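You operate a simulated robot arm through the tools that you are given. There is no shell and no other tool.

Carry out the task below with a simulated robot arm. There is one attempt and no reset: what you move stays moved.

TASK
Wipe the pale specks off the small winder, then load the mini black bobbin and wind it full.
Fine: use the felt block and put it back; roller arm away to load, then on; winder slider till FULL and left home. Leave the other controls and bobbins. Set down upright: small felt block. Where these are worked on the way, their far stop is far enough and under half their travel is too little: roller arm. What is to be rubbed or washed off counts as gone when no trace of it is left.

Only the result counts: the job must be done as asked and must still hold three seconds after the hand-in. Knocking over, shifting, dropping, spilling or breaking anything else fails it.

THE ROBOT
A 6-joint arm with a two-finger parallel gripper, fixed in place. Base frame: the origin is on the floor under the middle of its stand, x ahead of it, y to its left, z up; the work surface is at about z = 0.76. Readings come in m, degrees, newtons and seconds.
With the tool pointing down near the work surface it reaches from about 0.44 to 0.86 m from the base axis. Its first joint turns from -115.0 to 115.0 degrees. Payload 4.2 kg.
Tool frame: the origin (TCP) lies between the finger pads and is the grasp point; the fingertips stand 0.023 m ahead of it; z points along the fingers, y is the line along which they close. Largest opening 0.094 m; finger width 0.038, thickness 0.01; the body of the gripper, 0.054 by 0.096 m, starts 0.039 m behind the TCP.
Orientation is that of the tool frame in the base frame, as a unit quaternion [w, x, y, z]. With the fingers straight down and closing along the base's y, the tool's x points along the base's -x, its y along +y and its z along -z.

THE INTERFACE
- The arm moves only by the tool play_rows. Its argument "rows" is one flat list of numbers, 6 for each row, row after row: the shift along the tool's x, y, z in units of 400 mm (1.0 is 400 mm), then the turn, a rotation vector about the tool's x, y, z in units of 60 degrees (1.0 is 60 degrees). In form: [tx, ty, tz, rx, ry, rz, tx, ty, tz, rx, ry, rz, ...]. A call has 1 to 20 rows; each row is the pose to reach, as a shift and turn from the pose commanded when the call began, along the tool's axes at that moment. "gripper" is the gripper command, from -1 (shut) to 1 (fully open), values between in proportion, set as the call begins (left out, the last holds). A call with a number of a shift or a turn outside -1 to 1 is refused whole. A row lasts 0.2 s, in which the tool goes at most 0.05 m and 8.6 degrees; a call with a longer step from one row to the next is refused whole, and so is a gripper value outside its range. Where a pose cannot be reached the arm comes as near as it can. A force on the tool above 50 N (or 10 N above the force at the start of the call, whichever is more), or a blocked arm, ends the call early, and 0.2 s more pass. The fingers move at their own pace (about 0.108 m/s each) and stop on an object; they squeeze with about 33 N. The grip force told is the motor's: it shows also when the fingers shut on nothing. Time passes only in rows, and 0.2 s behind the last, so rows that repeat a pose let the fingers close. The reply holds the time, the measured pose of the TCP, the force on the tool along the base axes, the opening and the grip force, in the units named above and with some noise, with the torque about the TCP (base axes, N m) and any sound that the robot's microphone picked up.
- Cameras (640 x 400 px; columns grow to the right, rows downward): "scene" is fixed at [0.3978, -0.646, 1.5231]; the picture's right is [0.98, -0.17, 0.00], its down [-0.08, -0.46, -0.88] and it looks along [0.15, 0.87, -0.47] (base axes); focal length 316 px, centre (320, 200). "wrist" rides on the gripper at [0.086, 0.016, -0.074] in the tool frame; the picture's right is [-0.18, 0.98, 0.00], its down [-0.58, -0.11, -0.81] and it looks along [-0.79, -0.15, 0.59] (tool axes); focal length 243 px, centre (320, 200). There is no depth. A picture from a camera that has moved, and an enlarged one, comes with that camera's place and axes in the base frame and with its lens. The place of the scene camera against the robot may be out by one fixed shift of up to 0.018 m in any direction.
- snapshot(camera): a new picture of that camera. The clock stands still meanwhile.
- raise_lower(by): slides the trunk up (or, below 0, down) by that many m; the arm rides with it, the base frame stays. It gives what a move gives, with no picture.
- enlarge(camera, box): a new picture of the part [left, top, right, bottom] of that camera's present view, enlarged. The clock stands still meanwhile.
- job_done(): hands the job in; it is judged then, once.

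Nothing tells you positions but the pictures and the camera data. Unless the task says otherwise, let go and move clear before handing in.

The tools are called after "Emit:" as name(argument=value, ...) on one line, values as JSON. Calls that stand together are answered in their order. play_rows: Moves the arm, as the interface text tells. Its arguments: {"type":"object","properties":{"rows":{"type":"array","items":{"type":"number"}},"gripper":{"type":"number"}},"required":["rows"]} The other tools are called the same way: raise_lower (by) moves the trunk up or down; snapshot (camera) takes a picture; enlarge (camera, box) takes an enlarged picture of a part of a camera's view; job_done () hands the job in.

At the start:

```text
time: 0.0
tcp_pos: [0.3577, 0.3407, 1.0927]
tcp_rot: [0.0, 0.0, 1.0, -0.001]
force: [0.4, 0.4, -0.3]
moment: [0.02, -0.01, -0.01]
opening: 0.0941
grip_force: 0.1
trunk travel left (down, up): [-0.725, 0.265]
```

scene: 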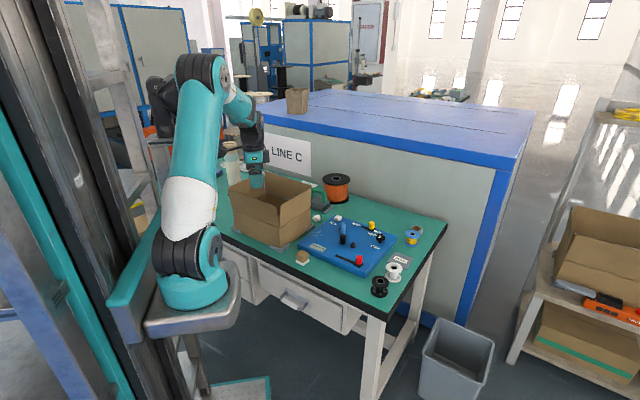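
wrist: 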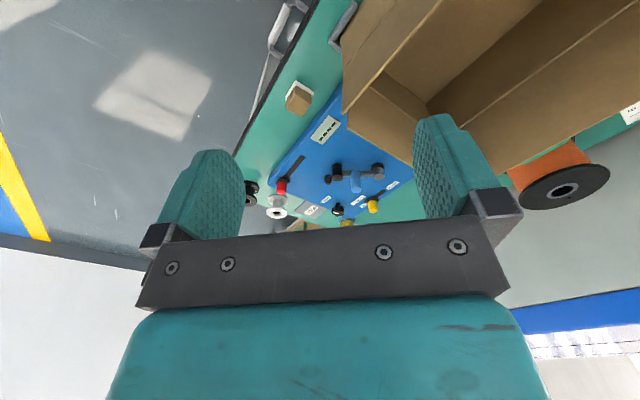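

I see a table with a blue winder panel, a box, bobbins and a small felt block. First I look closer at the parts before moving.

Emit:
enlarge(camera="scene", box=[280, 180, 440, 300])

Emit:
enlarge(camera="scene", box=[300, 210, 400, 280])

Emit:
enlarge(camera="wrist", box=[230, 70, 430, 230])

```text
3.33 times, centred on (360, 240) of scene
camera zoom: at [0.3978, -0.646, 1.5231], right [0.98, -0.17, 0.0], down [-0.08, -0.46, -0.88], along [0.15, 0.87, -0.47], focal length 1054 px, centre (187, 67)
```

zoom: 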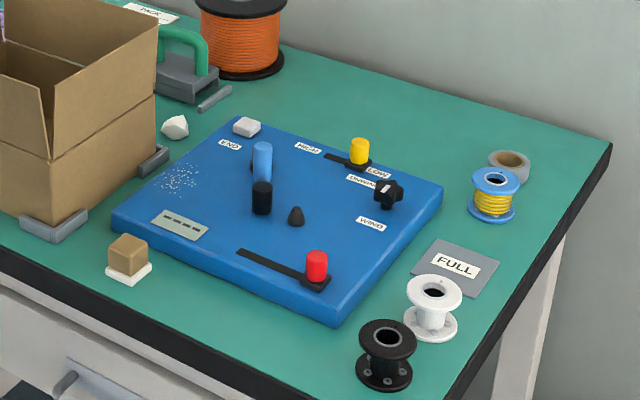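

```text
5.71 times, centred on (350, 245) of scene
camera zoom: at [0.3978, -0.646, 1.5231], right [0.98, -0.17, 0.0], down [-0.08, -0.46, -0.88], along [0.15, 0.87, -0.47], focal length 1808 px, centre (149, -57)
```

zoom: 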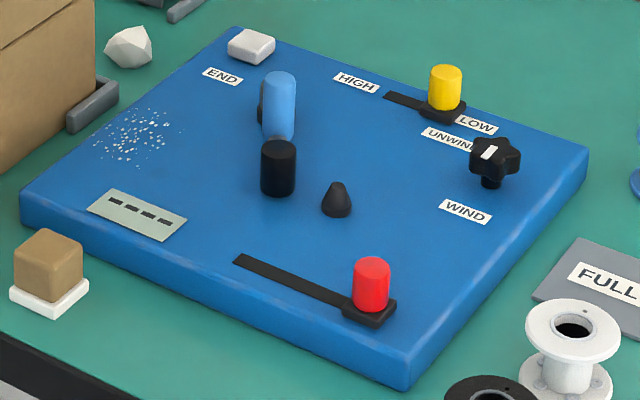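

```text
2.50 times, centred on (330, 150) of wrist
camera zoom: at [0.2717, 0.3575, 1.1666], right [0.18, 0.98, 0.0], down [0.58, -0.11, 0.81], along [0.79, -0.15, -0.59], focal length 606 px, centre (295, 325)
```

zoom: 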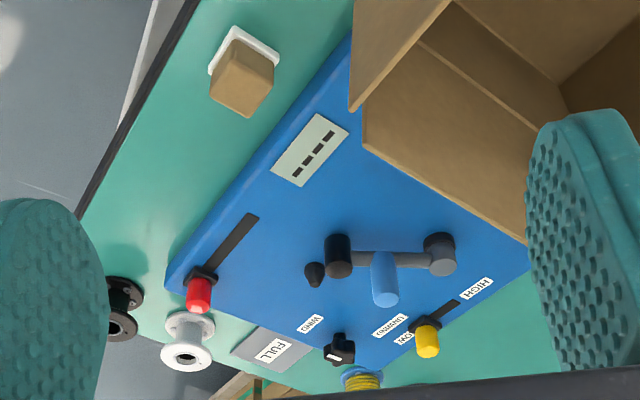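

The felt block is near (0.49, 0.285), the blue winder is a rotated square centred near (0.69, 0.37), and the black bobbin is near (0.72, 0.09). I'll move the wrist camera closer to see the controls better.

Emit:
play_rows(rows=[-0.058, -0.025, 0.03, 0, 0, 0, -0.115, -0.05, 0.06, 0, 0, 0, -0.173, -0.076, 0.09, 0, 0, 0, -0.231, -0.102, 0.12, 0, 0, 0, -0.231, -0.102, 0.12, 0, 0, 0])

Emit:
snapshot(camera="wrist")

Emit:
snapshot(camera="scene")

```text
time: 1.2
tcp_pos: [0.4495, 0.2996, 1.0429]
tcp_rot: [0.0, 0.0, 1.0, 0.0]
force: [0.8, 0.3, -0.5]
moment: [0.02, 0.0, 0.03]
opening: 0.0942
grip_force: 0.1
trunk travel left (down, up): [-0.725, 0.265]
```

```text
taken
camera wrist: at [0.3632, 0.3158, 1.1185], right [0.18, 0.98, 0.0], down [0.58, -0.11, 0.81], along [0.79, -0.15, -0.59], focal length 243 px, centre (320, 200)
```

wrist: 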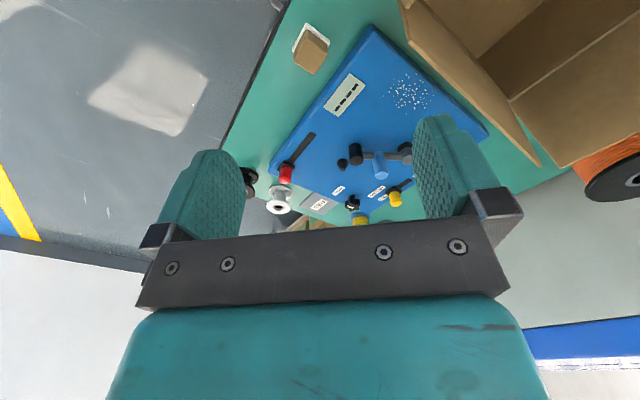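

```text
taken
```

scene: 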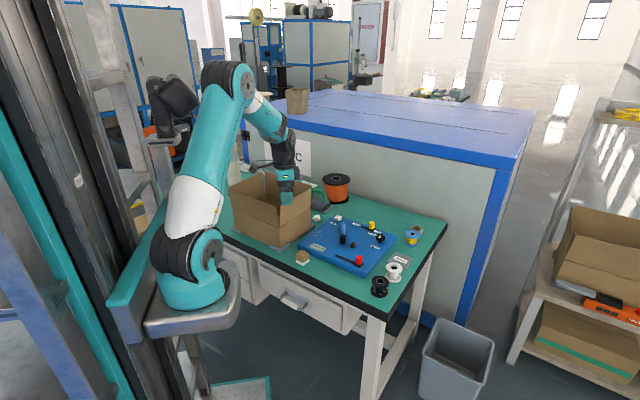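

The gripper is now above and in front of the winder. I enlarge the present view to read the controls.

Emit:
enlarge(camera="wrist", box=[260, 10, 500, 160])

Emit:
enlarge(camera="wrist", box=[230, 120, 430, 245])

```text
2.67 times, centred on (380, 85) of wrist
camera zoom: at [0.3632, 0.3158, 1.1185], right [0.18, 0.98, 0.0], down [0.58, -0.11, 0.81], along [0.79, -0.15, -0.59], focal length 647 px, centre (160, 507)
```

zoom: 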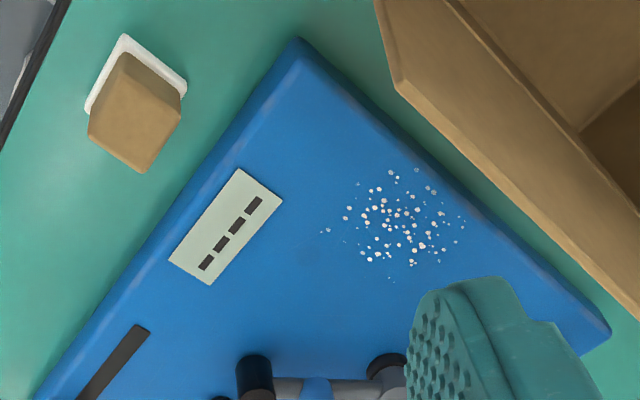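

```text
3.20 times, centred on (330, 182) of wrist
camera zoom: at [0.3632, 0.3158, 1.1185], right [0.18, 0.98, 0.0], down [0.58, -0.11, 0.81], along [0.79, -0.15, -0.59], focal length 776 px, centre (288, 256)
```

zoom: 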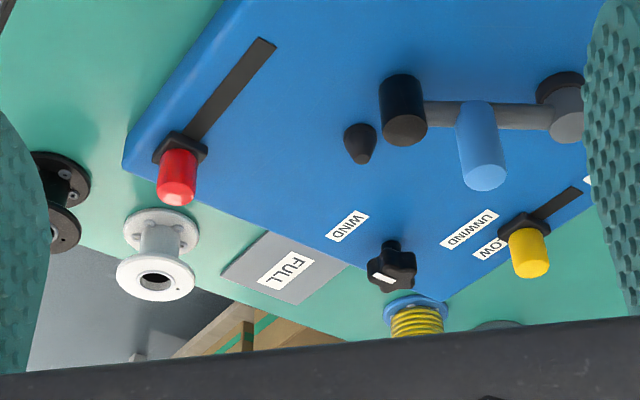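

The felt block sits at about (0.496, 0.280), turned 45°. The specks are around (0.58, 0.41), close to the box flap. I check the gripper and box shapes for clearance.

Emit:
enlarge(camera="scene", box=[220, 110, 340, 260])

Emit:
enlarge(camera="wrist", box=[380, 0, 640, 200])

```text
2.67 times, centred on (280, 185) of scene
camera zoom: at [0.3978, -0.646, 1.5231], right [0.98, -0.17, 0.0], down [-0.08, -0.46, -0.88], along [0.15, 0.87, -0.47], focal length 844 px, centre (427, 240)
```

zoom: 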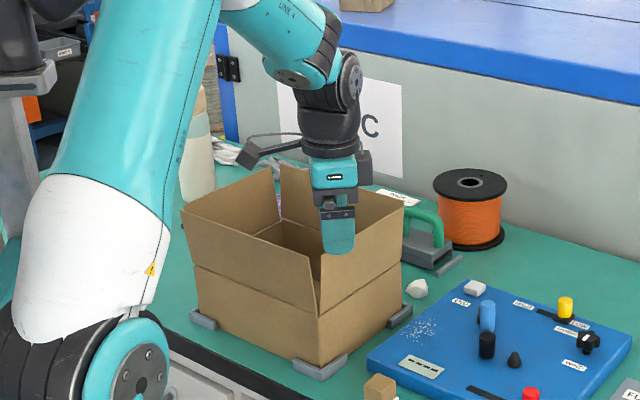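

```text
2.00 times, centred on (510, 100) of wrist
camera zoom: at [0.3632, 0.3158, 1.1185], right [0.18, 0.98, 0.0], down [0.58, -0.11, 0.81], along [0.79, -0.15, -0.59], focal length 485 px, centre (-60, 400)
```

zoom: 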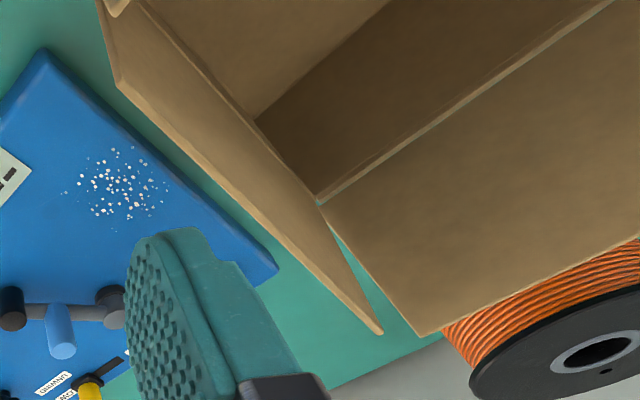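

The box flap flares toward the winder, so I'll hold the felt with the fingers closing across the box edge (tool turned +45°), with the camera away from the box. Next I go above the felt block.

Emit:
play_rows(rows=[-0.02, -0.0083, 0.06, 0, 0, -0.125, -0.04, -0.0167, 0.12, 0, 0, -0.25, -0.06, -0.025, 0.18, 0, 0, -0.375, -0.08, -0.033, 0.24, 0, 0, -0.5, -0.1, -0.042, 0.3, 0, 0, -0.625, -0.1175, -0.05, 0.3575, 0, 0, -0.75, -0.1175, -0.05, 0.3575, 0, 0, -0.75], gripper=0.4)

Emit:
snapshot(camera="wrist")

Emit:
snapshot(camera="scene")

```text
time: 2.8
tcp_pos: [0.4978, 0.2799, 0.9009]
tcp_rot: [0.0, -0.383, 0.924, 0.0]
force: [0.5, 0.0, -0.3]
moment: [-0.04, 0.01, -0.02]
opening: 0.0659
grip_force: 0.1
trunk travel left (down, up): [-0.725, 0.265]
```

```text
taken
camera wrist: at [0.4245, 0.23, 0.9755], right [-0.57, 0.82, 0.0], down [0.49, 0.33, 0.81], along [0.66, 0.46, -0.59], focal length 243 px, centre (320, 200)
```

wrist: 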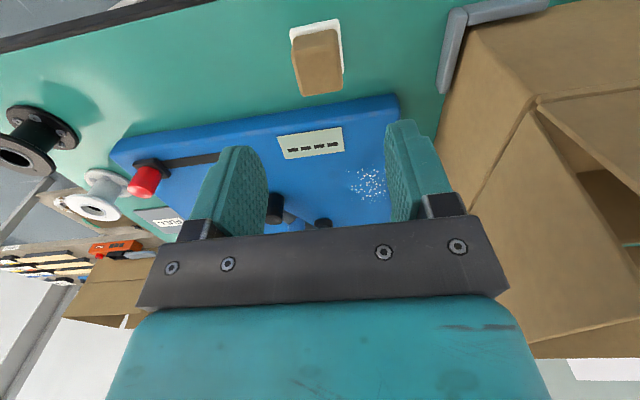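

```text
taken
```

scene: 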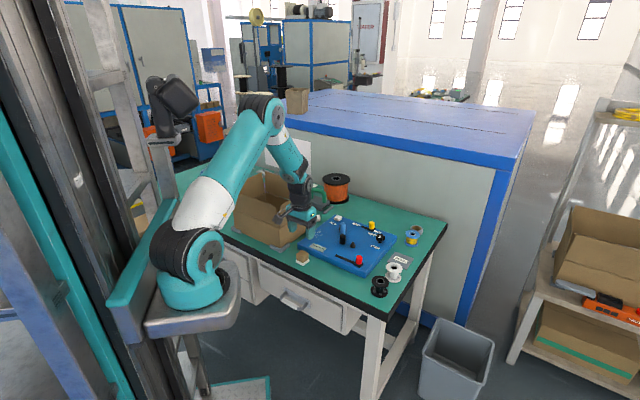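

I'm now above the felt block with the tool turned 45°. I check the felt position from this closer view.

Emit:
enlarge(camera="wrist", box=[240, 0, 420, 115])

Emit:
enlarge(camera="wrist", box=[0, 90, 200, 230])

```text
3.48 times, centred on (330, 58) of wrist
camera zoom: at [0.4245, 0.23, 0.9755], right [-0.57, 0.82, 0.0], down [0.49, 0.33, 0.81], along [0.66, 0.46, -0.59], focal length 844 px, centre (285, 696)
```

zoom: 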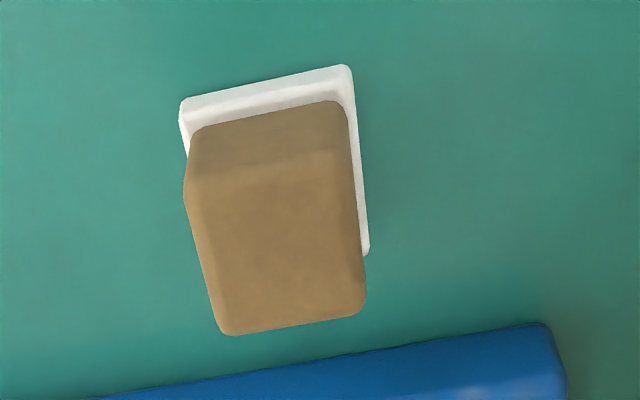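

```text
2.86 times, centred on (100, 160) of wrist
camera zoom: at [0.4245, 0.23, 0.9755], right [-0.57, 0.82, 0.0], down [0.49, 0.33, 0.81], along [0.66, 0.46, -0.59], focal length 693 px, centre (949, 314)
```

zoom: 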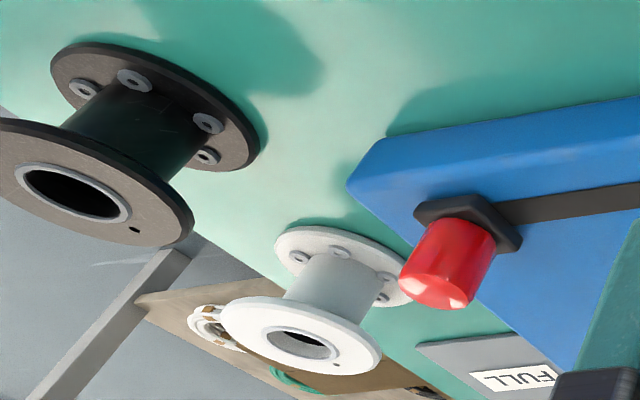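

The felt block centre is confirmed at (0.497, 0.279), its top at z≈0.794. I descend and close the fingers on the brown block.

Emit:
play_rows(rows=[0, 0, 0.07, 0, 0, 0, 0, 0, 0.14, 0, 0, 0, 0, 0, 0.2, 0, 0, 0, 0, 0, 0.24, 0, 0, 0, 0, 0, 0.2625, 0, 0, 0])

Emit:
play_rows(rows=[0, 0, 0, 0, 0, 0, 0, 0, 0, 0, 0, 0, 0, 0, 0, 0, 0, 0, 0, 0, 0, 0, 0, 0], gripper=-1)

Emit:
snapshot(camera="wrist")

```text
time: 4.0
tcp_pos: [0.4993, 0.281, 0.7961]
tcp_rot: [0.0, -0.382, 0.924, 0.0]
force: [-0.2, -0.2, -0.7]
moment: [0.02, 0.01, -0.02]
opening: 0.0658
grip_force: 0.0
trunk travel left (down, up): [-0.725, 0.265]
```

```text
time: 5.0
tcp_pos: [0.4976, 0.281, 0.7959]
tcp_rot: [0.0, -0.382, 0.924, 0.0]
force: [1.2, 0.3, -0.5]
moment: [0.0, 0.0, 0.02]
opening: 0.0332
grip_force: 32.6
trunk travel left (down, up): [-0.725, 0.265]
```

```text
taken
camera wrist: at [0.4252, 0.231, 0.8703], right [-0.56, 0.83, 0.0], down [0.49, 0.33, 0.81], along [0.67, 0.46, -0.59], focal length 243 px, centre (320, 200)
```

wrist: 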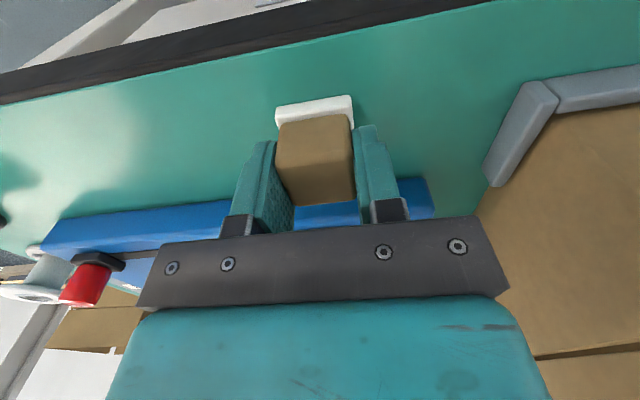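

The block is held (opening 33 mm). I lift it and carry it over the specks, staying about 12 mm clear of the flap, then look before lowering.

Emit:
play_rows(rows=[0, 0, -0.1, 0, 0, 0, 0, 0, -0.2, 0, 0, 0, -0.09, 0.02, -0.2, 0, 0, 0, -0.18, 0.04, -0.2, 0, 0, 0, -0.27, 0.06, -0.2, 0, 0, 0, -0.36, 0.075, -0.2, 0, 0, 0, -0.369, 0.075, -0.2, 0, 0, 0, -0.369, 0.075, -0.2, 0, 0, 0])

Emit:
snapshot(camera="wrist")

Emit:
enlarge(camera="scene", box=[260, 140, 420, 280])

```text
time: 6.8
tcp_pos: [0.5827, 0.4044, 0.876]
tcp_rot: [0.0, -0.383, 0.924, 0.0]
force: [-0.7, 0.1, -1.1]
moment: [-0.01, -0.02, 0.0]
opening: 0.0333
grip_force: 33.4
trunk travel left (down, up): [-0.725, 0.265]
```

```text
taken
camera wrist: at [0.509, 0.3563, 0.95], right [-0.56, 0.83, 0.0], down [0.49, 0.33, 0.81], along [0.67, 0.45, -0.59], focal length 243 px, centre (320, 200)
```

wrist: 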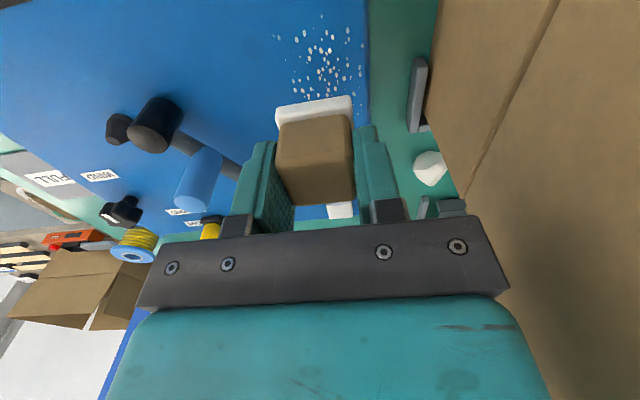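

```text
2.86 times, centred on (340, 210) of scene
camera zoom: at [0.3978, -0.646, 1.5231], right [0.98, -0.17, 0.0], down [-0.08, -0.46, -0.88], along [0.15, 0.87, -0.47], focal length 904 px, centre (263, 171)
```

zoom: 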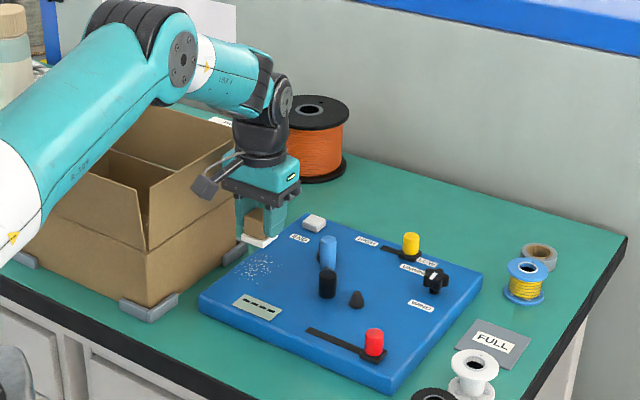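

The block hangs over the far side of the specks; nothing has touched. I enlarge the specks for exact bounds.

Emit:
enlarge(camera="wrist", box=[240, 0, 420, 112])

Emit:
enlarge(camera="scene", box=[305, 210, 365, 250])

```text
3.56 times, centred on (330, 56) of wrist
camera zoom: at [0.509, 0.3563, 0.95], right [-0.56, 0.83, 0.0], down [0.49, 0.33, 0.81], along [0.67, 0.45, -0.59], focal length 863 px, centre (284, 712)
```

zoom: 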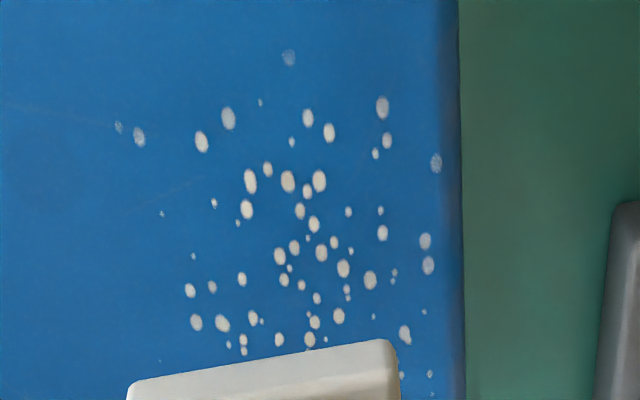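

```text
10.00 times, centred on (335, 230) of scene
camera zoom: at [0.3978, -0.646, 1.5231], right [0.98, -0.17, 0.0], down [-0.08, -0.46, -0.88], along [0.15, 0.87, -0.47], focal length 3164 px, centre (170, -100)
```

zoom: 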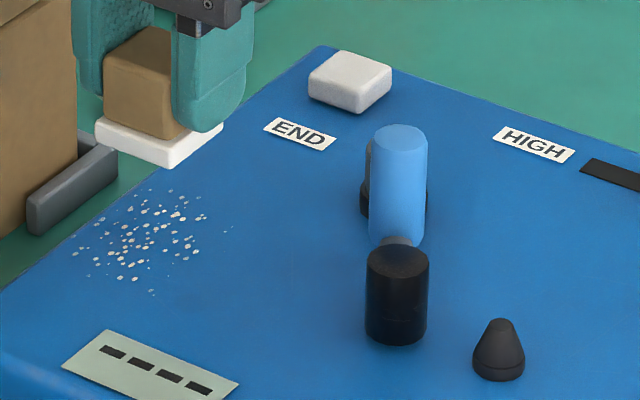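

The specks span about n -0.147…-0.094 and v 0.66…0.73 in winder-aligned coordinates. I lower gently to find contact with the panel.

Emit:
play_rows(rows=[0, 0, 0.06, 0, 0, 0, 0, 0, 0.115, 0, 0, 0, 0, 0, 0.13, 0, 0, 0, 0, 0, 0.137, 0, 0, 0, 0, 0, 0.137, 0, 0, 0])

```text
time: 8.0
tcp_pos: [0.5825, 0.4068, 0.8253]
tcp_rot: [0.003, -0.382, 0.924, 0.001]
force: [-1.1, -4.7, 33.9]
moment: [-0.15, 0.09, 0.02]
opening: 0.0336
grip_force: 33.2
trunk travel left (down, up): [-0.725, 0.265]
```

Contact came at z≈0.825 with 34 N. I ease off to a light press and start stroking in the middle lane.

Emit:
play_rows(rows=[0, 0, -0.005, 0, 0, 0, 0.03, 0, -0.005, 0, 0, 0, 0.06, 0, -0.005, 0, 0, 0, 0.09, 0, -0.005, 0, 0, 0, 0.11, 0, -0.005, 0, 0, 0, 0.11, 0, -0.005, 0, 0, 0])

Emit:
snapshot(camera="wrist")

Emit:
enlarge(camera="scene", box=[290, 190, 380, 250])

```text
time: 9.4
tcp_pos: [0.5488, 0.3761, 0.8244]
tcp_rot: [0.001, -0.382, 0.924, 0.001]
force: [5.9, 6.2, 25.4]
moment: [0.3, -0.3, -0.01]
opening: 0.0333
grip_force: 32.6
trunk travel left (down, up): [-0.725, 0.265]
```

```text
taken
camera wrist: at [0.477, 0.3258, 0.8987], right [-0.56, 0.83, 0.0], down [0.49, 0.33, 0.81], along [0.67, 0.46, -0.59], focal length 243 px, centre (320, 200)
```

wrist: 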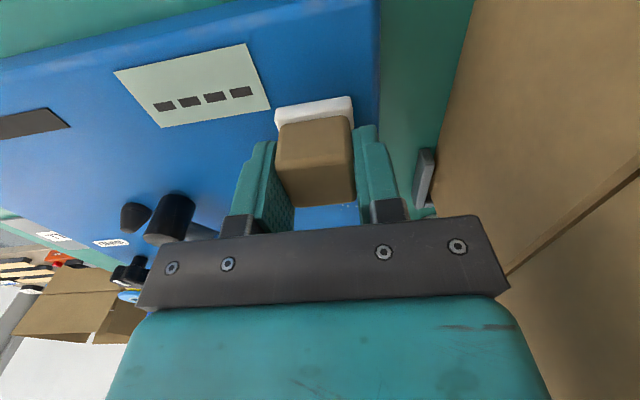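

```text
6.67 times, centred on (335, 220) of scene
camera zoom: at [0.3978, -0.646, 1.5231], right [0.98, -0.17, 0.0], down [-0.08, -0.46, -0.88], along [0.15, 0.87, -0.47], focal length 2109 px, centre (220, 67)
```

zoom: 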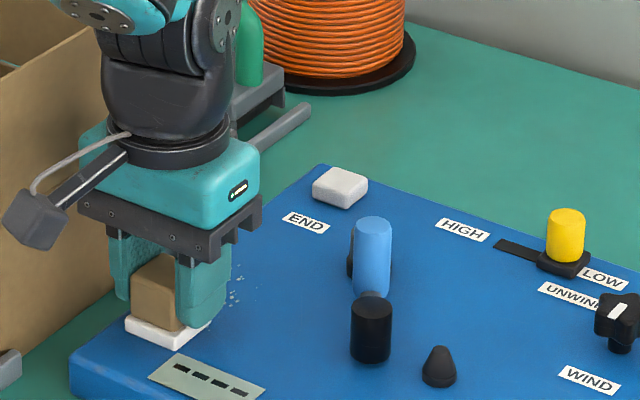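

The strokes are removing the specks. I now wipe the lane nearest the box outward, then the inner lane back.

Emit:
play_rows(rows=[0, 0.0375, -0.001, 0, 0, 0, -0.03, 0.0375, -0.001, 0, 0, 0, -0.06, 0.0375, -0.001, 0, 0, 0, -0.09, 0.0375, -0.001, 0, 0, 0, -0.12, 0.0375, -0.001, 0, 0, 0, -0.15, 0.0375, -0.001, 0, 0, 0, -0.18, 0.0375, -0.001, 0, 0, 0, -0.205, 0.0375, -0.001, 0, 0, 0, -0.205, 0.005, -0.001, 0, 0, 0, -0.205, -0.03, -0.001, 0, 0, 0, -0.175, -0.03, -0.001, 0, 0, 0, -0.145, -0.03, -0.001, 0, 0, 0, -0.115, -0.03, -0.001, 0, 0, 0, -0.085, -0.03, -0.001, 0, 0, 0, -0.055, -0.03, -0.001, 0, 0, 0, -0.025, -0.03, -0.001, 0, 0, 0, 0, -0.03, -0.001, 0, 0, 0, 0, -0.03, -0.001, 0, 0, 0])

Emit:
snapshot(camera="wrist")

Emit:
enlarge(camera="scene", box=[290, 190, 380, 250])

```text
time: 13.2
tcp_pos: [0.5576, 0.3642, 0.8241]
tcp_rot: [0.0, -0.383, 0.924, 0.0]
force: [0.8, 1.2, 9.0]
moment: [0.17, -0.2, 0.01]
opening: 0.0332
grip_force: 32.6
out of reach, approached as far as the arm can: row 8, 9
trunk travel left (down, up): [-0.725, 0.265]
```

```text
taken
camera wrist: at [0.4853, 0.3158, 0.8989], right [-0.56, 0.83, 0.0], down [0.49, 0.33, 0.81], along [0.67, 0.46, -0.59], focal length 243 px, centre (320, 200)
```

wrist: 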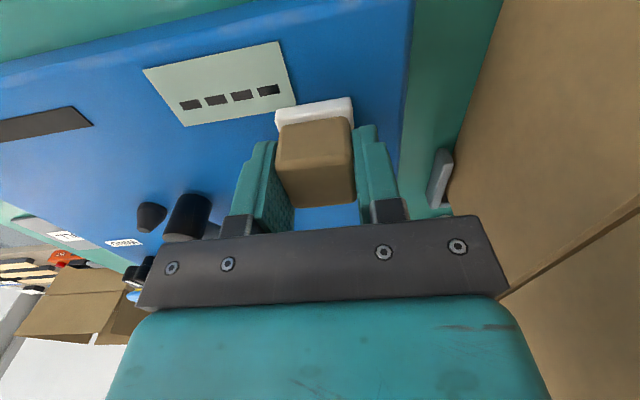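

```text
6.67 times, centred on (335, 220) of scene
camera zoom: at [0.3978, -0.646, 1.5231], right [0.98, -0.17, 0.0], down [-0.08, -0.46, -0.88], along [0.15, 0.87, -0.47], focal length 2109 px, centre (220, 67)
```

zoom: 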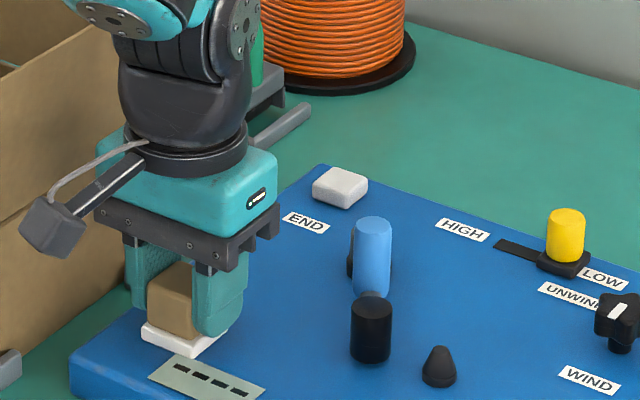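

Force stayed modest. I lift and back off to see whether any speck is left.

Emit:
play_rows(rows=[0, 0, -0.06, 0, 0, 0, 0, 0, -0.14, 0, 0, 0, 0.08, -0.03, -0.14, 0, 0, 0, 0.16, -0.06, -0.14, 0, 0, 0, 0.16, -0.06, -0.14, 0, 0, 0])

Emit:
enlarge(camera="scene", box=[305, 205, 365, 245])

Emit:
snapshot(camera="wrist")

```text
time: 14.4
tcp_pos: [0.5288, 0.3043, 0.8796]
tcp_rot: [0.0, -0.383, 0.924, -0.001]
force: [-0.6, 0.0, -0.8]
moment: [0.01, 0.02, -0.02]
opening: 0.0329
grip_force: 33.3
trunk travel left (down, up): [-0.725, 0.265]
```

```text
10.00 times, centred on (335, 225) of scene
camera zoom: at [0.3978, -0.646, 1.5231], right [0.98, -0.17, 0.0], down [-0.08, -0.46, -0.88], along [0.15, 0.87, -0.47], focal length 3164 px, centre (170, -50)
```

zoom: 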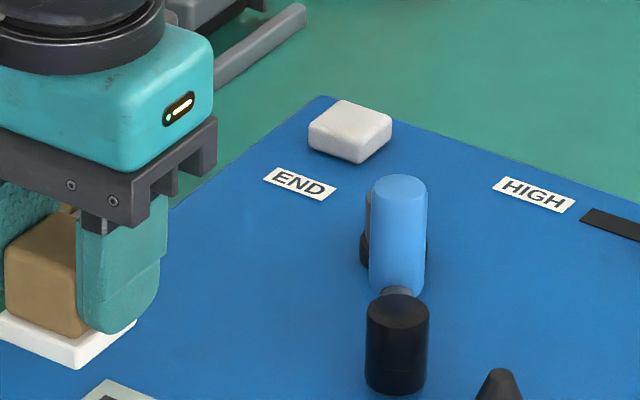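

```text
taken
camera wrist: at [0.457, 0.2544, 0.9544], right [-0.56, 0.83, 0.0], down [0.49, 0.33, 0.81], along [0.67, 0.46, -0.59], focal length 243 px, centre (320, 200)
```

wrist: 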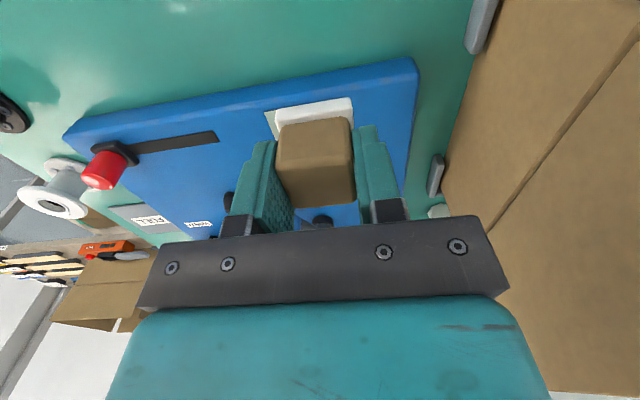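

The view is still blocked by the gripper. I move back above the felt's home spot and look again.

Emit:
play_rows(rows=[0.05, 0.008, -0.05, 0, 0, 0, 0.099, 0.015, -0.1, 0, 0, 0, 0.099, 0.015, -0.1, 0, 0, 0])

Emit:
enlarge(camera="scene", box=[305, 205, 365, 245])

Emit:
snapshot(camera="wrist")

```text
time: 15.2
tcp_pos: [0.498, 0.2813, 0.9194]
tcp_rot: [0.0, -0.383, 0.924, 0.0]
force: [-0.6, -0.3, 0.2]
moment: [0.0, 0.01, 0.03]
opening: 0.0334
grip_force: 32.9
trunk travel left (down, up): [-0.725, 0.265]
```

```text
10.00 times, centred on (335, 225) of scene
camera zoom: at [0.3978, -0.646, 1.5231], right [0.98, -0.17, 0.0], down [-0.08, -0.46, -0.88], along [0.15, 0.87, -0.47], focal length 3164 px, centre (170, -50)
```

zoom: 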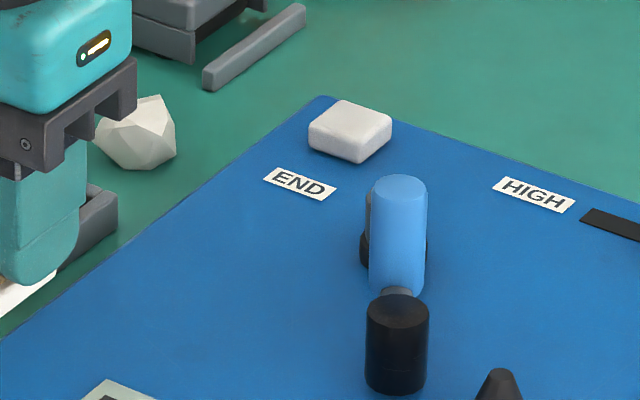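

```text
taken
camera wrist: at [0.4246, 0.2311, 0.9945], right [-0.56, 0.83, 0.0], down [0.49, 0.33, 0.81], along [0.67, 0.46, -0.59], focal length 243 px, centre (320, 200)
```

wrist: 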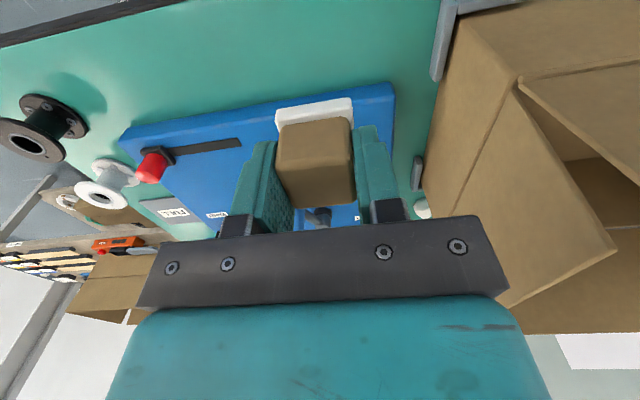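

The area now looks clean from the scene camera. I zoom in more to be sure no trace is left.

Emit:
enlarge(camera="scene", box=[305, 222, 341, 246])

Emit:
enlarge(camera="wrist", box=[340, 70, 420, 200])

```text
16.00 times, centred on (323, 234) of scene
camera zoom: at [0.3978, -0.646, 1.5231], right [0.98, -0.17, 0.0], down [-0.08, -0.46, -0.88], along [0.15, 0.87, -0.47], focal length 5062 px, centre (272, -344)
```

zoom: 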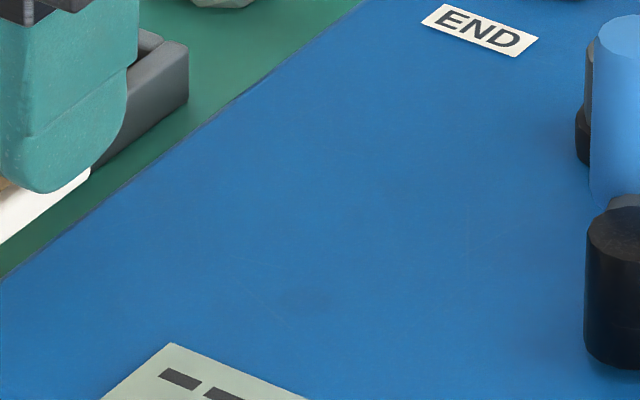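

```text
3.08 times, centred on (380, 135) of wrist
camera zoom: at [0.4246, 0.2311, 0.9945], right [-0.56, 0.83, 0.0], down [0.49, 0.33, 0.81], along [0.67, 0.46, -0.59], focal length 746 px, centre (135, 400)
```

zoom: 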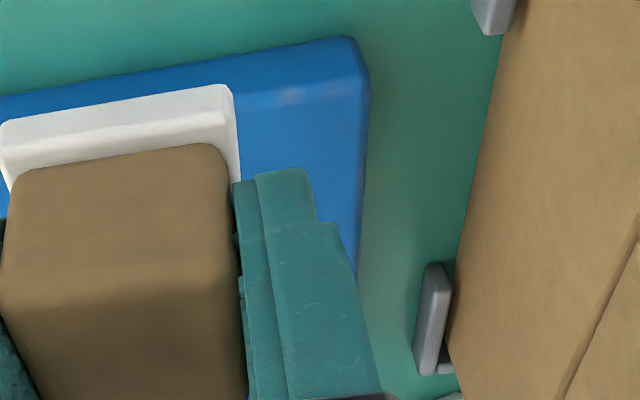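

No trace is visible. I set the felt block back on its spot and release it.

Emit:
play_rows(rows=[0, 0, 0.1, 0, 0, 0, 0, 0, 0.2, 0, 0, 0, 0, 0, 0.27, 0, 0, 0, 0, 0, 0.3, 0, 0, 0, 0, 0, 0.306, 0, 0, 0, 0, 0, 0.306, 0, 0, 0])

```text
time: 16.6
tcp_pos: [0.4968, 0.2804, 0.7976]
tcp_rot: [0.0, -0.383, 0.924, 0.001]
force: [0.1, 1.3, 0.5]
moment: [0.0, -0.04, 0.0]
opening: 0.0333
grip_force: 32.8
trunk travel left (down, up): [-0.725, 0.265]
```

Emit:
play_rows(rows=[0, 0, 0.003, 0, 0, 0, 0, 0, 0.003, 0, 0, 0])

```text
time: 17.2
tcp_pos: [0.4985, 0.2788, 0.7955]
tcp_rot: [0.0, -0.383, 0.924, 0.001]
force: [1.0, 0.0, -0.7]
moment: [0.03, 0.0, 0.02]
opening: 0.0333
grip_force: 32.8
trunk travel left (down, up): [-0.725, 0.265]
```

Emit:
play_rows(rows=[0, 0, 0.0025, 0, 0, 0, 0, 0, 0.0025, 0, 0, 0])

```text
time: 17.8
tcp_pos: [0.4985, 0.2789, 0.7951]
tcp_rot: [0.0, -0.383, 0.924, 0.0]
force: [0.1, -0.3, -1.3]
moment: [0.01, 0.04, 0.03]
opening: 0.033
grip_force: 33.4
trunk travel left (down, up): [-0.725, 0.265]
```

Emit:
play_rows(rows=[0, 0, 0.0025, 0, 0, 0, 0, 0, 0.005, 0, 0, 0, 0, 0, 0.005, 0, 0, 0])

Emit:
enlarge(camera="scene", box=[270, 220, 340, 270])

```text
time: 18.6
tcp_pos: [0.4978, 0.28, 0.7943]
tcp_rot: [0.001, -0.383, 0.924, 0.0]
force: [-1.3, -3.8, 16.1]
moment: [-0.05, 0.01, -0.01]
opening: 0.0332
grip_force: 33.2
trunk travel left (down, up): [-0.725, 0.265]
```

```text
8.00 times, centred on (305, 245) of scene
camera zoom: at [0.3978, -0.646, 1.5231], right [0.98, -0.17, 0.0], down [-0.08, -0.46, -0.88], along [0.15, 0.87, -0.47], focal length 2531 px, centre (440, -160)
```

zoom: 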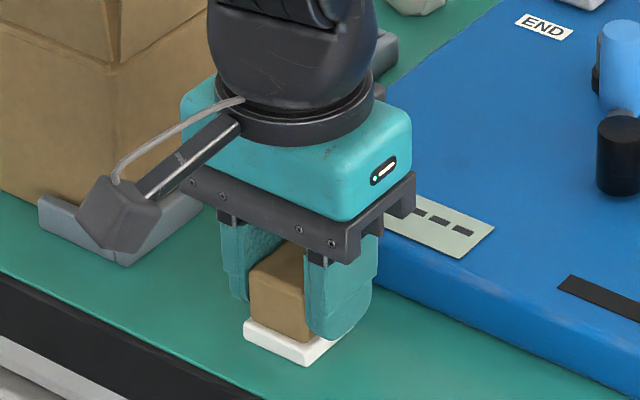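

The felt is on the table (16 N). I ease off slightly, open the fingers and lift straight up.

Emit:
play_rows(rows=[0, 0, -0.003, 0, 0, 0])

Emit:
play_rows(rows=[0, 0, 0, 0, 0, 0, 0, 0, 0, 0, 0, 0, 0, 0, 0, 0, 0, 0], gripper=0.4)

Emit:
play_rows(rows=[0, 0, -0.05, 0, 0, 0, 0, 0, -0.15, 0, 0, 0, 0, 0, -0.27, 0, 0, 0, 0, 0, -0.39, 0, 0, 0, 0, 0, -0.5, 0, 0, 0, 0, 0, -0.5, 0, 0, 0])

Emit:
snapshot(camera="wrist")

Emit:
snapshot(camera="scene")

```text
time: 19.0
tcp_pos: [0.4983, 0.2804, 0.7931]
tcp_rot: [0.0, -0.383, 0.924, 0.0]
force: [0.5, -0.9, 7.5]
moment: [0.03, -0.12, 0.02]
opening: 0.0333
grip_force: 33.3
trunk travel left (down, up): [-0.725, 0.265]
```

```text
time: 19.8
tcp_pos: [0.4986, 0.2798, 0.7954]
tcp_rot: [0.0, -0.383, 0.924, -0.001]
force: [0.2, 1.0, -1.2]
moment: [0.02, 0.0, 0.05]
opening: 0.0658
grip_force: 0.1
trunk travel left (down, up): [-0.725, 0.265]
```

```text
time: 21.2
tcp_pos: [0.4972, 0.2792, 0.994]
tcp_rot: [0.0, -0.383, 0.924, -0.001]
force: [0.7, 0.0, 0.3]
moment: [0.0, 0.0, 0.01]
opening: 0.066
grip_force: 0.0
trunk travel left (down, up): [-0.725, 0.265]
```

```text
taken
camera wrist: at [0.4242, 0.2299, 1.068], right [-0.56, 0.83, 0.0], down [0.49, 0.33, 0.81], along [0.67, 0.46, -0.59], focal length 243 px, centre (320, 200)
```

wrist: 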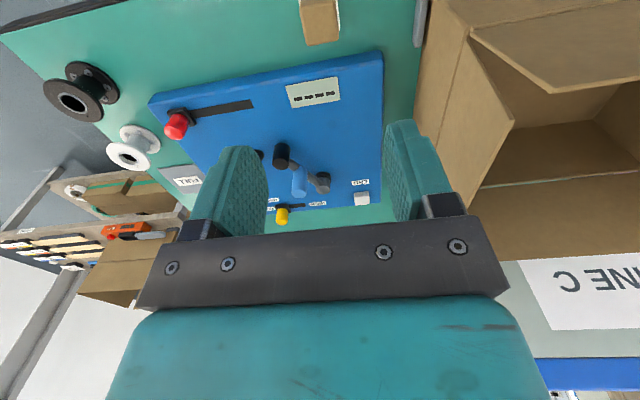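

```text
taken
```

scene: 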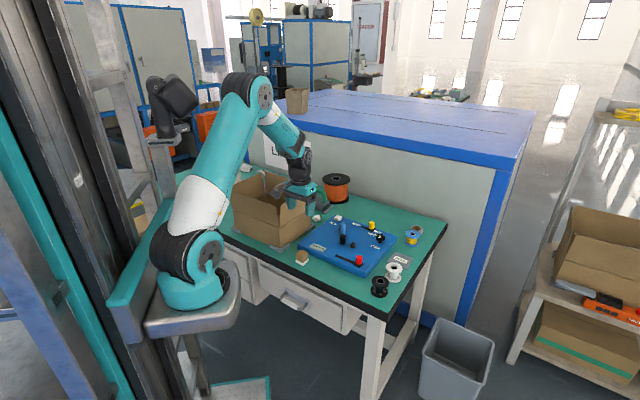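

Emit:
enlarge(camera="wrist", box=[230, 40, 410, 160])

Emit:
enlarge(camera="wrist", box=[230, 120, 410, 240])

Emit:
enlarge(camera="scene", box=[285, 205, 405, 285])

```text
3.33 times, centred on (320, 100) of wrist
camera zoom: at [0.4242, 0.2299, 1.068], right [-0.56, 0.83, 0.0], down [0.49, 0.33, 0.81], along [0.67, 0.46, -0.59], focal length 809 px, centre (320, 533)
```

zoom: 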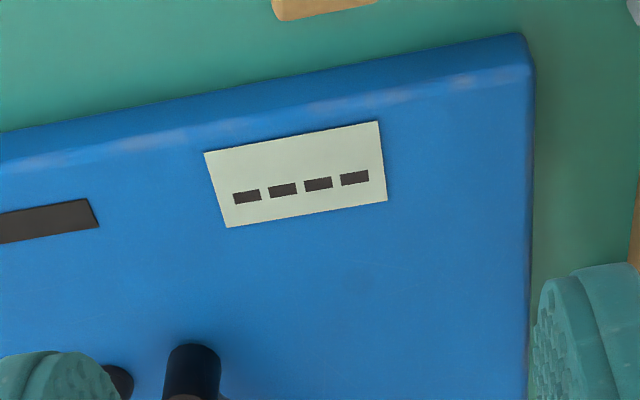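

```text
3.33 times, centred on (320, 180) of wrist
camera zoom: at [0.4242, 0.2299, 1.068], right [-0.56, 0.83, 0.0], down [0.49, 0.33, 0.81], along [0.67, 0.46, -0.59], focal length 809 px, centre (320, 267)
```

zoom: 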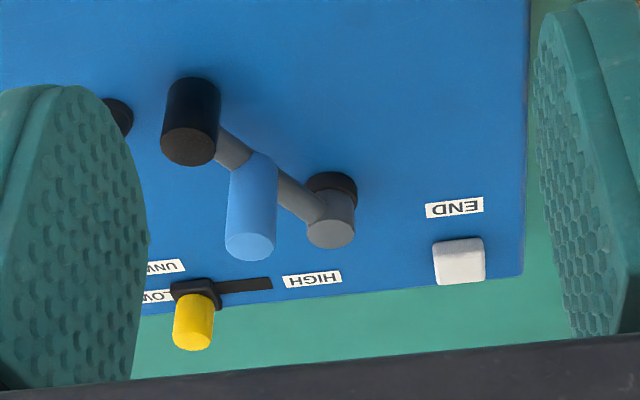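

```text
5.00 times, centred on (345, 245) of scene
camera zoom: at [0.3978, -0.646, 1.5231], right [0.98, -0.17, 0.0], down [-0.08, -0.46, -0.88], along [0.15, 0.87, -0.47], focal length 1582 px, centre (195, -25)
```

zoom: 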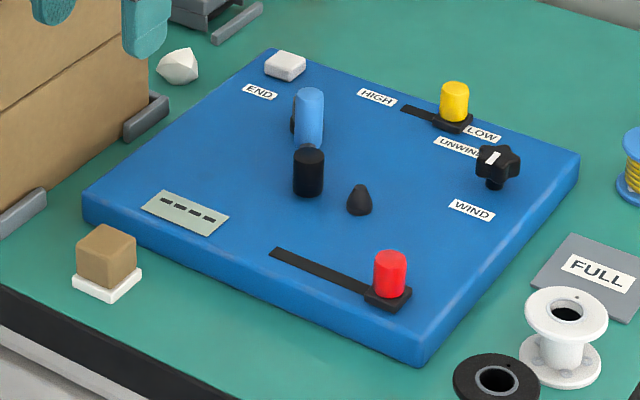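

The panel is clean and the felt stands back in place. Next is the roller arm: pivot at about (0.682, 0.412), blue handle at about (0.673, 0.366) with its top near z 0.85; I move above it with the fingers set across its swing.

Emit:
play_rows(rows=[-0.077, -0.0265, 0.027, 0, 0, -0.092, -0.154, -0.053, 0.054, 0, 0, -0.183, -0.231, -0.0795, 0.081, 0, 0, -0.275, -0.309, -0.106, 0.108, 0, 0, -0.367, -0.386, -0.1325, 0.135, 0, 0, -0.458, -0.463, -0.159, 0.1625, 0, 0, -0.55, -0.463, -0.159, 0.1625, 0, 0, -0.55])

Emit:
snapshot(camera="wrist")

Emit:
snapshot(camera="scene")

```text
time: 22.8
tcp_pos: [0.6741, 0.3663, 0.9292]
tcp_rot: [0.0, -0.629, 0.777, 0.0]
force: [-0.1, 0.0, 1.0]
moment: [-0.01, 0.01, -0.01]
opening: 0.0659
grip_force: 0.1
trunk travel left (down, up): [-0.725, 0.265]
```

```text
taken
camera wrist: at [0.6402, 0.2852, 1.003], right [-0.92, 0.38, 0.0], down [0.23, 0.55, 0.81], along [0.31, 0.74, -0.59], focal length 243 px, centre (320, 200)
```

wrist: 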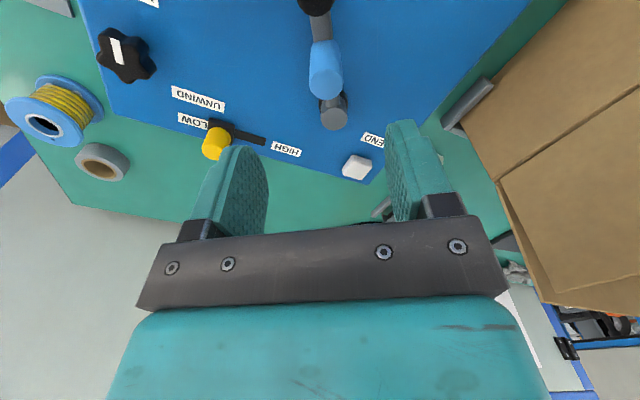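

```text
taken
```

scene: 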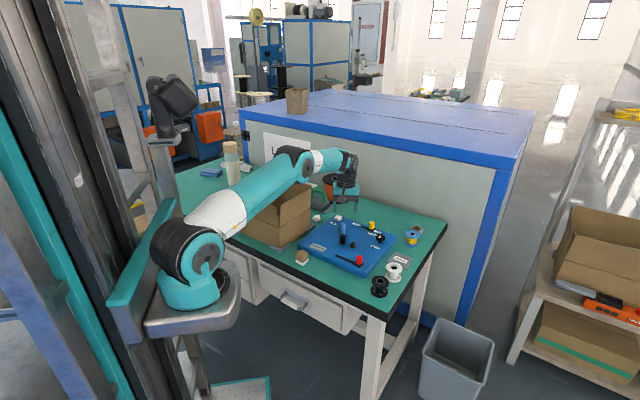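

I'm above the handle area. I zoom in the wrist view to pin the handle, pivot and roller.

Emit:
enlarge(camera="wrist", box=[230, 0, 410, 140])

Emit:
enlarge(camera="scene", box=[310, 150, 400, 260])

```text
2.86 times, centred on (320, 70) of wrist
camera zoom: at [0.6402, 0.2852, 1.003], right [-0.92, 0.38, 0.0], down [0.23, 0.55, 0.81], along [0.31, 0.74, -0.59], focal length 693 px, centre (320, 571)
```

zoom: 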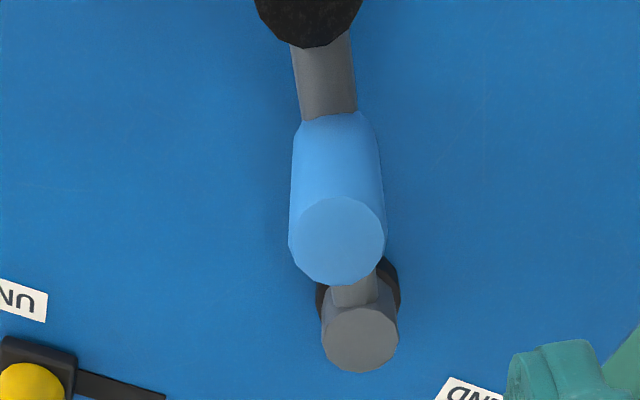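

```text
3.64 times, centred on (355, 205) of scene
camera zoom: at [0.3978, -0.646, 1.5231], right [0.98, -0.17, 0.0], down [-0.08, -0.46, -0.88], along [0.15, 0.87, -0.47], focal length 1150 px, centre (193, 182)
```

zoom: 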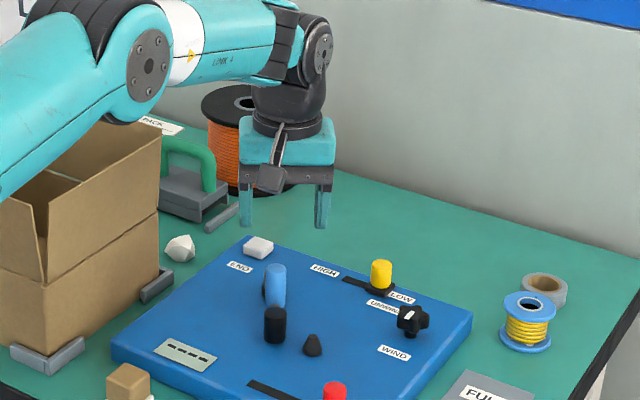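

Handle centre is at about (0.6685, 0.364), radius 11 mm, top z≈0.85. I lower the half-open fingers around it as a cage.

Emit:
play_rows(rows=[0.00725, 0.01, 0, 0, 0, 0, 0.00725, 0.01, 0.07, 0, 0, 0, 0.00725, 0.01, 0.14, 0, 0, 0, 0.00725, 0.01, 0.19, 0, 0, 0, 0.00725, 0.01, 0.22, 0, 0, 0, 0.00725, 0.01, 0.22, 0, 0, 0], gripper=0.0)

Emit:
snapshot(camera="wrist")

Emit:
enlarge(camera="scene", box=[310, 180, 390, 260])

```text
time: 24.2
tcp_pos: [0.669, 0.3633, 0.8412]
tcp_rot: [0.0, -0.629, 0.777, 0.0]
force: [-0.4, -0.3, 0.5]
moment: [0.0, -0.04, -0.01]
opening: 0.0471
grip_force: 0.0
trunk travel left (down, up): [-0.725, 0.265]
```

```text
taken
camera wrist: at [0.6354, 0.2826, 0.9154], right [-0.92, 0.38, 0.0], down [0.23, 0.55, 0.81], along [0.31, 0.74, -0.59], focal length 243 px, centre (320, 200)
```

wrist: 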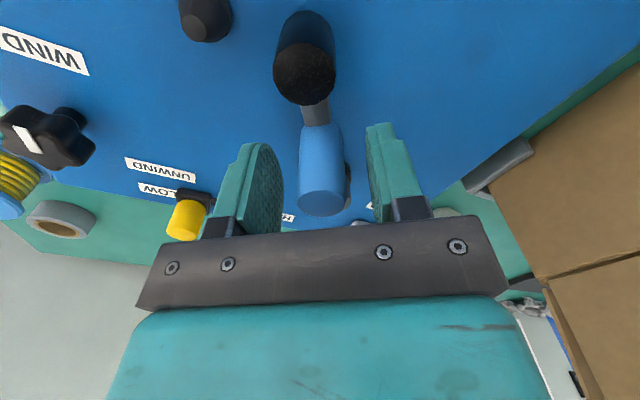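

```text
5.00 times, centred on (350, 220) of scene
camera zoom: at [0.3978, -0.646, 1.5231], right [0.98, -0.17, 0.0], down [-0.08, -0.46, -0.88], along [0.15, 0.87, -0.47], focal length 1582 px, centre (170, 100)
```

zoom: 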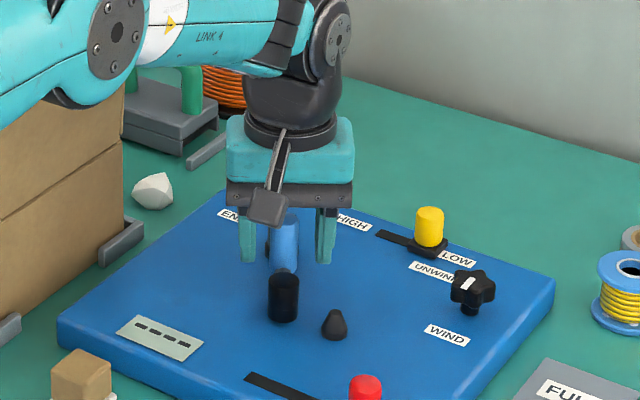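

The handle is centred between the fingers. I narrow the cage and swing the arm clockwise (away from the spindle) step by step.

Emit:
play_rows(rows=[0, 0, 0, 0, 0, 0, 0, 0, 0, 0, 0, 0, -0.0005, 0.0085, 0, 0, 0, 0.0667, -0.0015, 0.0169, 0, 0, 0, 0.1333, -0.0033, 0.0253, 0, 0, 0, 0.2, -0.0055, 0.0335, 0, 0, 0, 0.2667, -0.0085, 0.0415, 0, 0, 0, 0.3333, -0.0118, 0.0494, 0, 0, 0, 0.4, -0.0118, 0.0494, 0, 0, 0, 0.4], gripper=-0.36)

Emit:
snapshot(camera="wrist")

Emit:
enlarge(camera="scene", box=[310, 180, 390, 260])

```text
time: 26.2
tcp_pos: [0.6506, 0.373, 0.8433]
tcp_rot: [0.0, -0.453, 0.891, 0.0]
force: [0.5, -0.4, -0.3]
moment: [0.06, -0.01, 0.03]
opening: 0.0304
grip_force: 0.9
trunk travel left (down, up): [-0.725, 0.265]
```

```text
taken
camera wrist: at [0.5864, 0.3127, 0.916], right [-0.69, 0.73, 0.0], down [0.43, 0.41, 0.81], along [0.59, 0.55, -0.59], focal length 243 px, centre (320, 200)
```

wrist: 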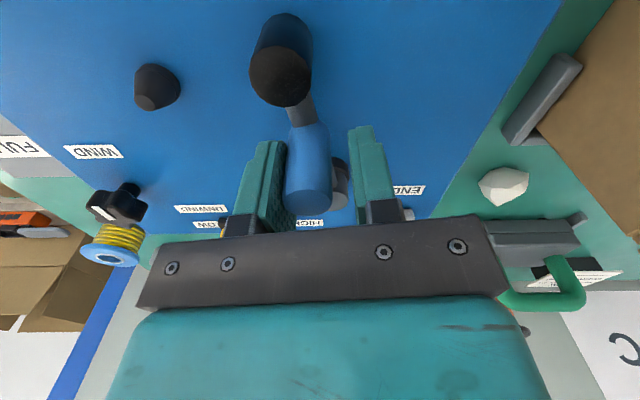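

```text
5.00 times, centred on (350, 220) of scene
camera zoom: at [0.3978, -0.646, 1.5231], right [0.98, -0.17, 0.0], down [-0.08, -0.46, -0.88], along [0.15, 0.87, -0.47], focal length 1582 px, centre (170, 100)
```

zoom: 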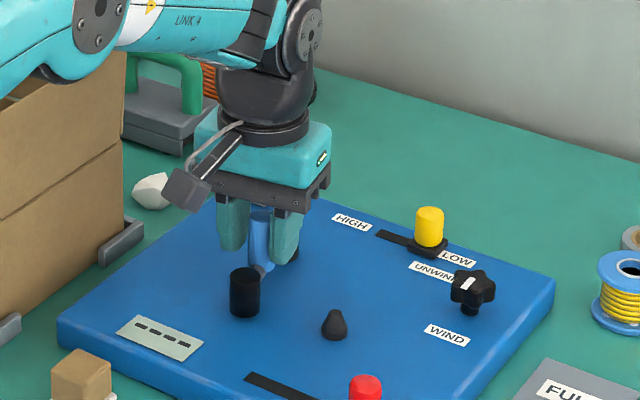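

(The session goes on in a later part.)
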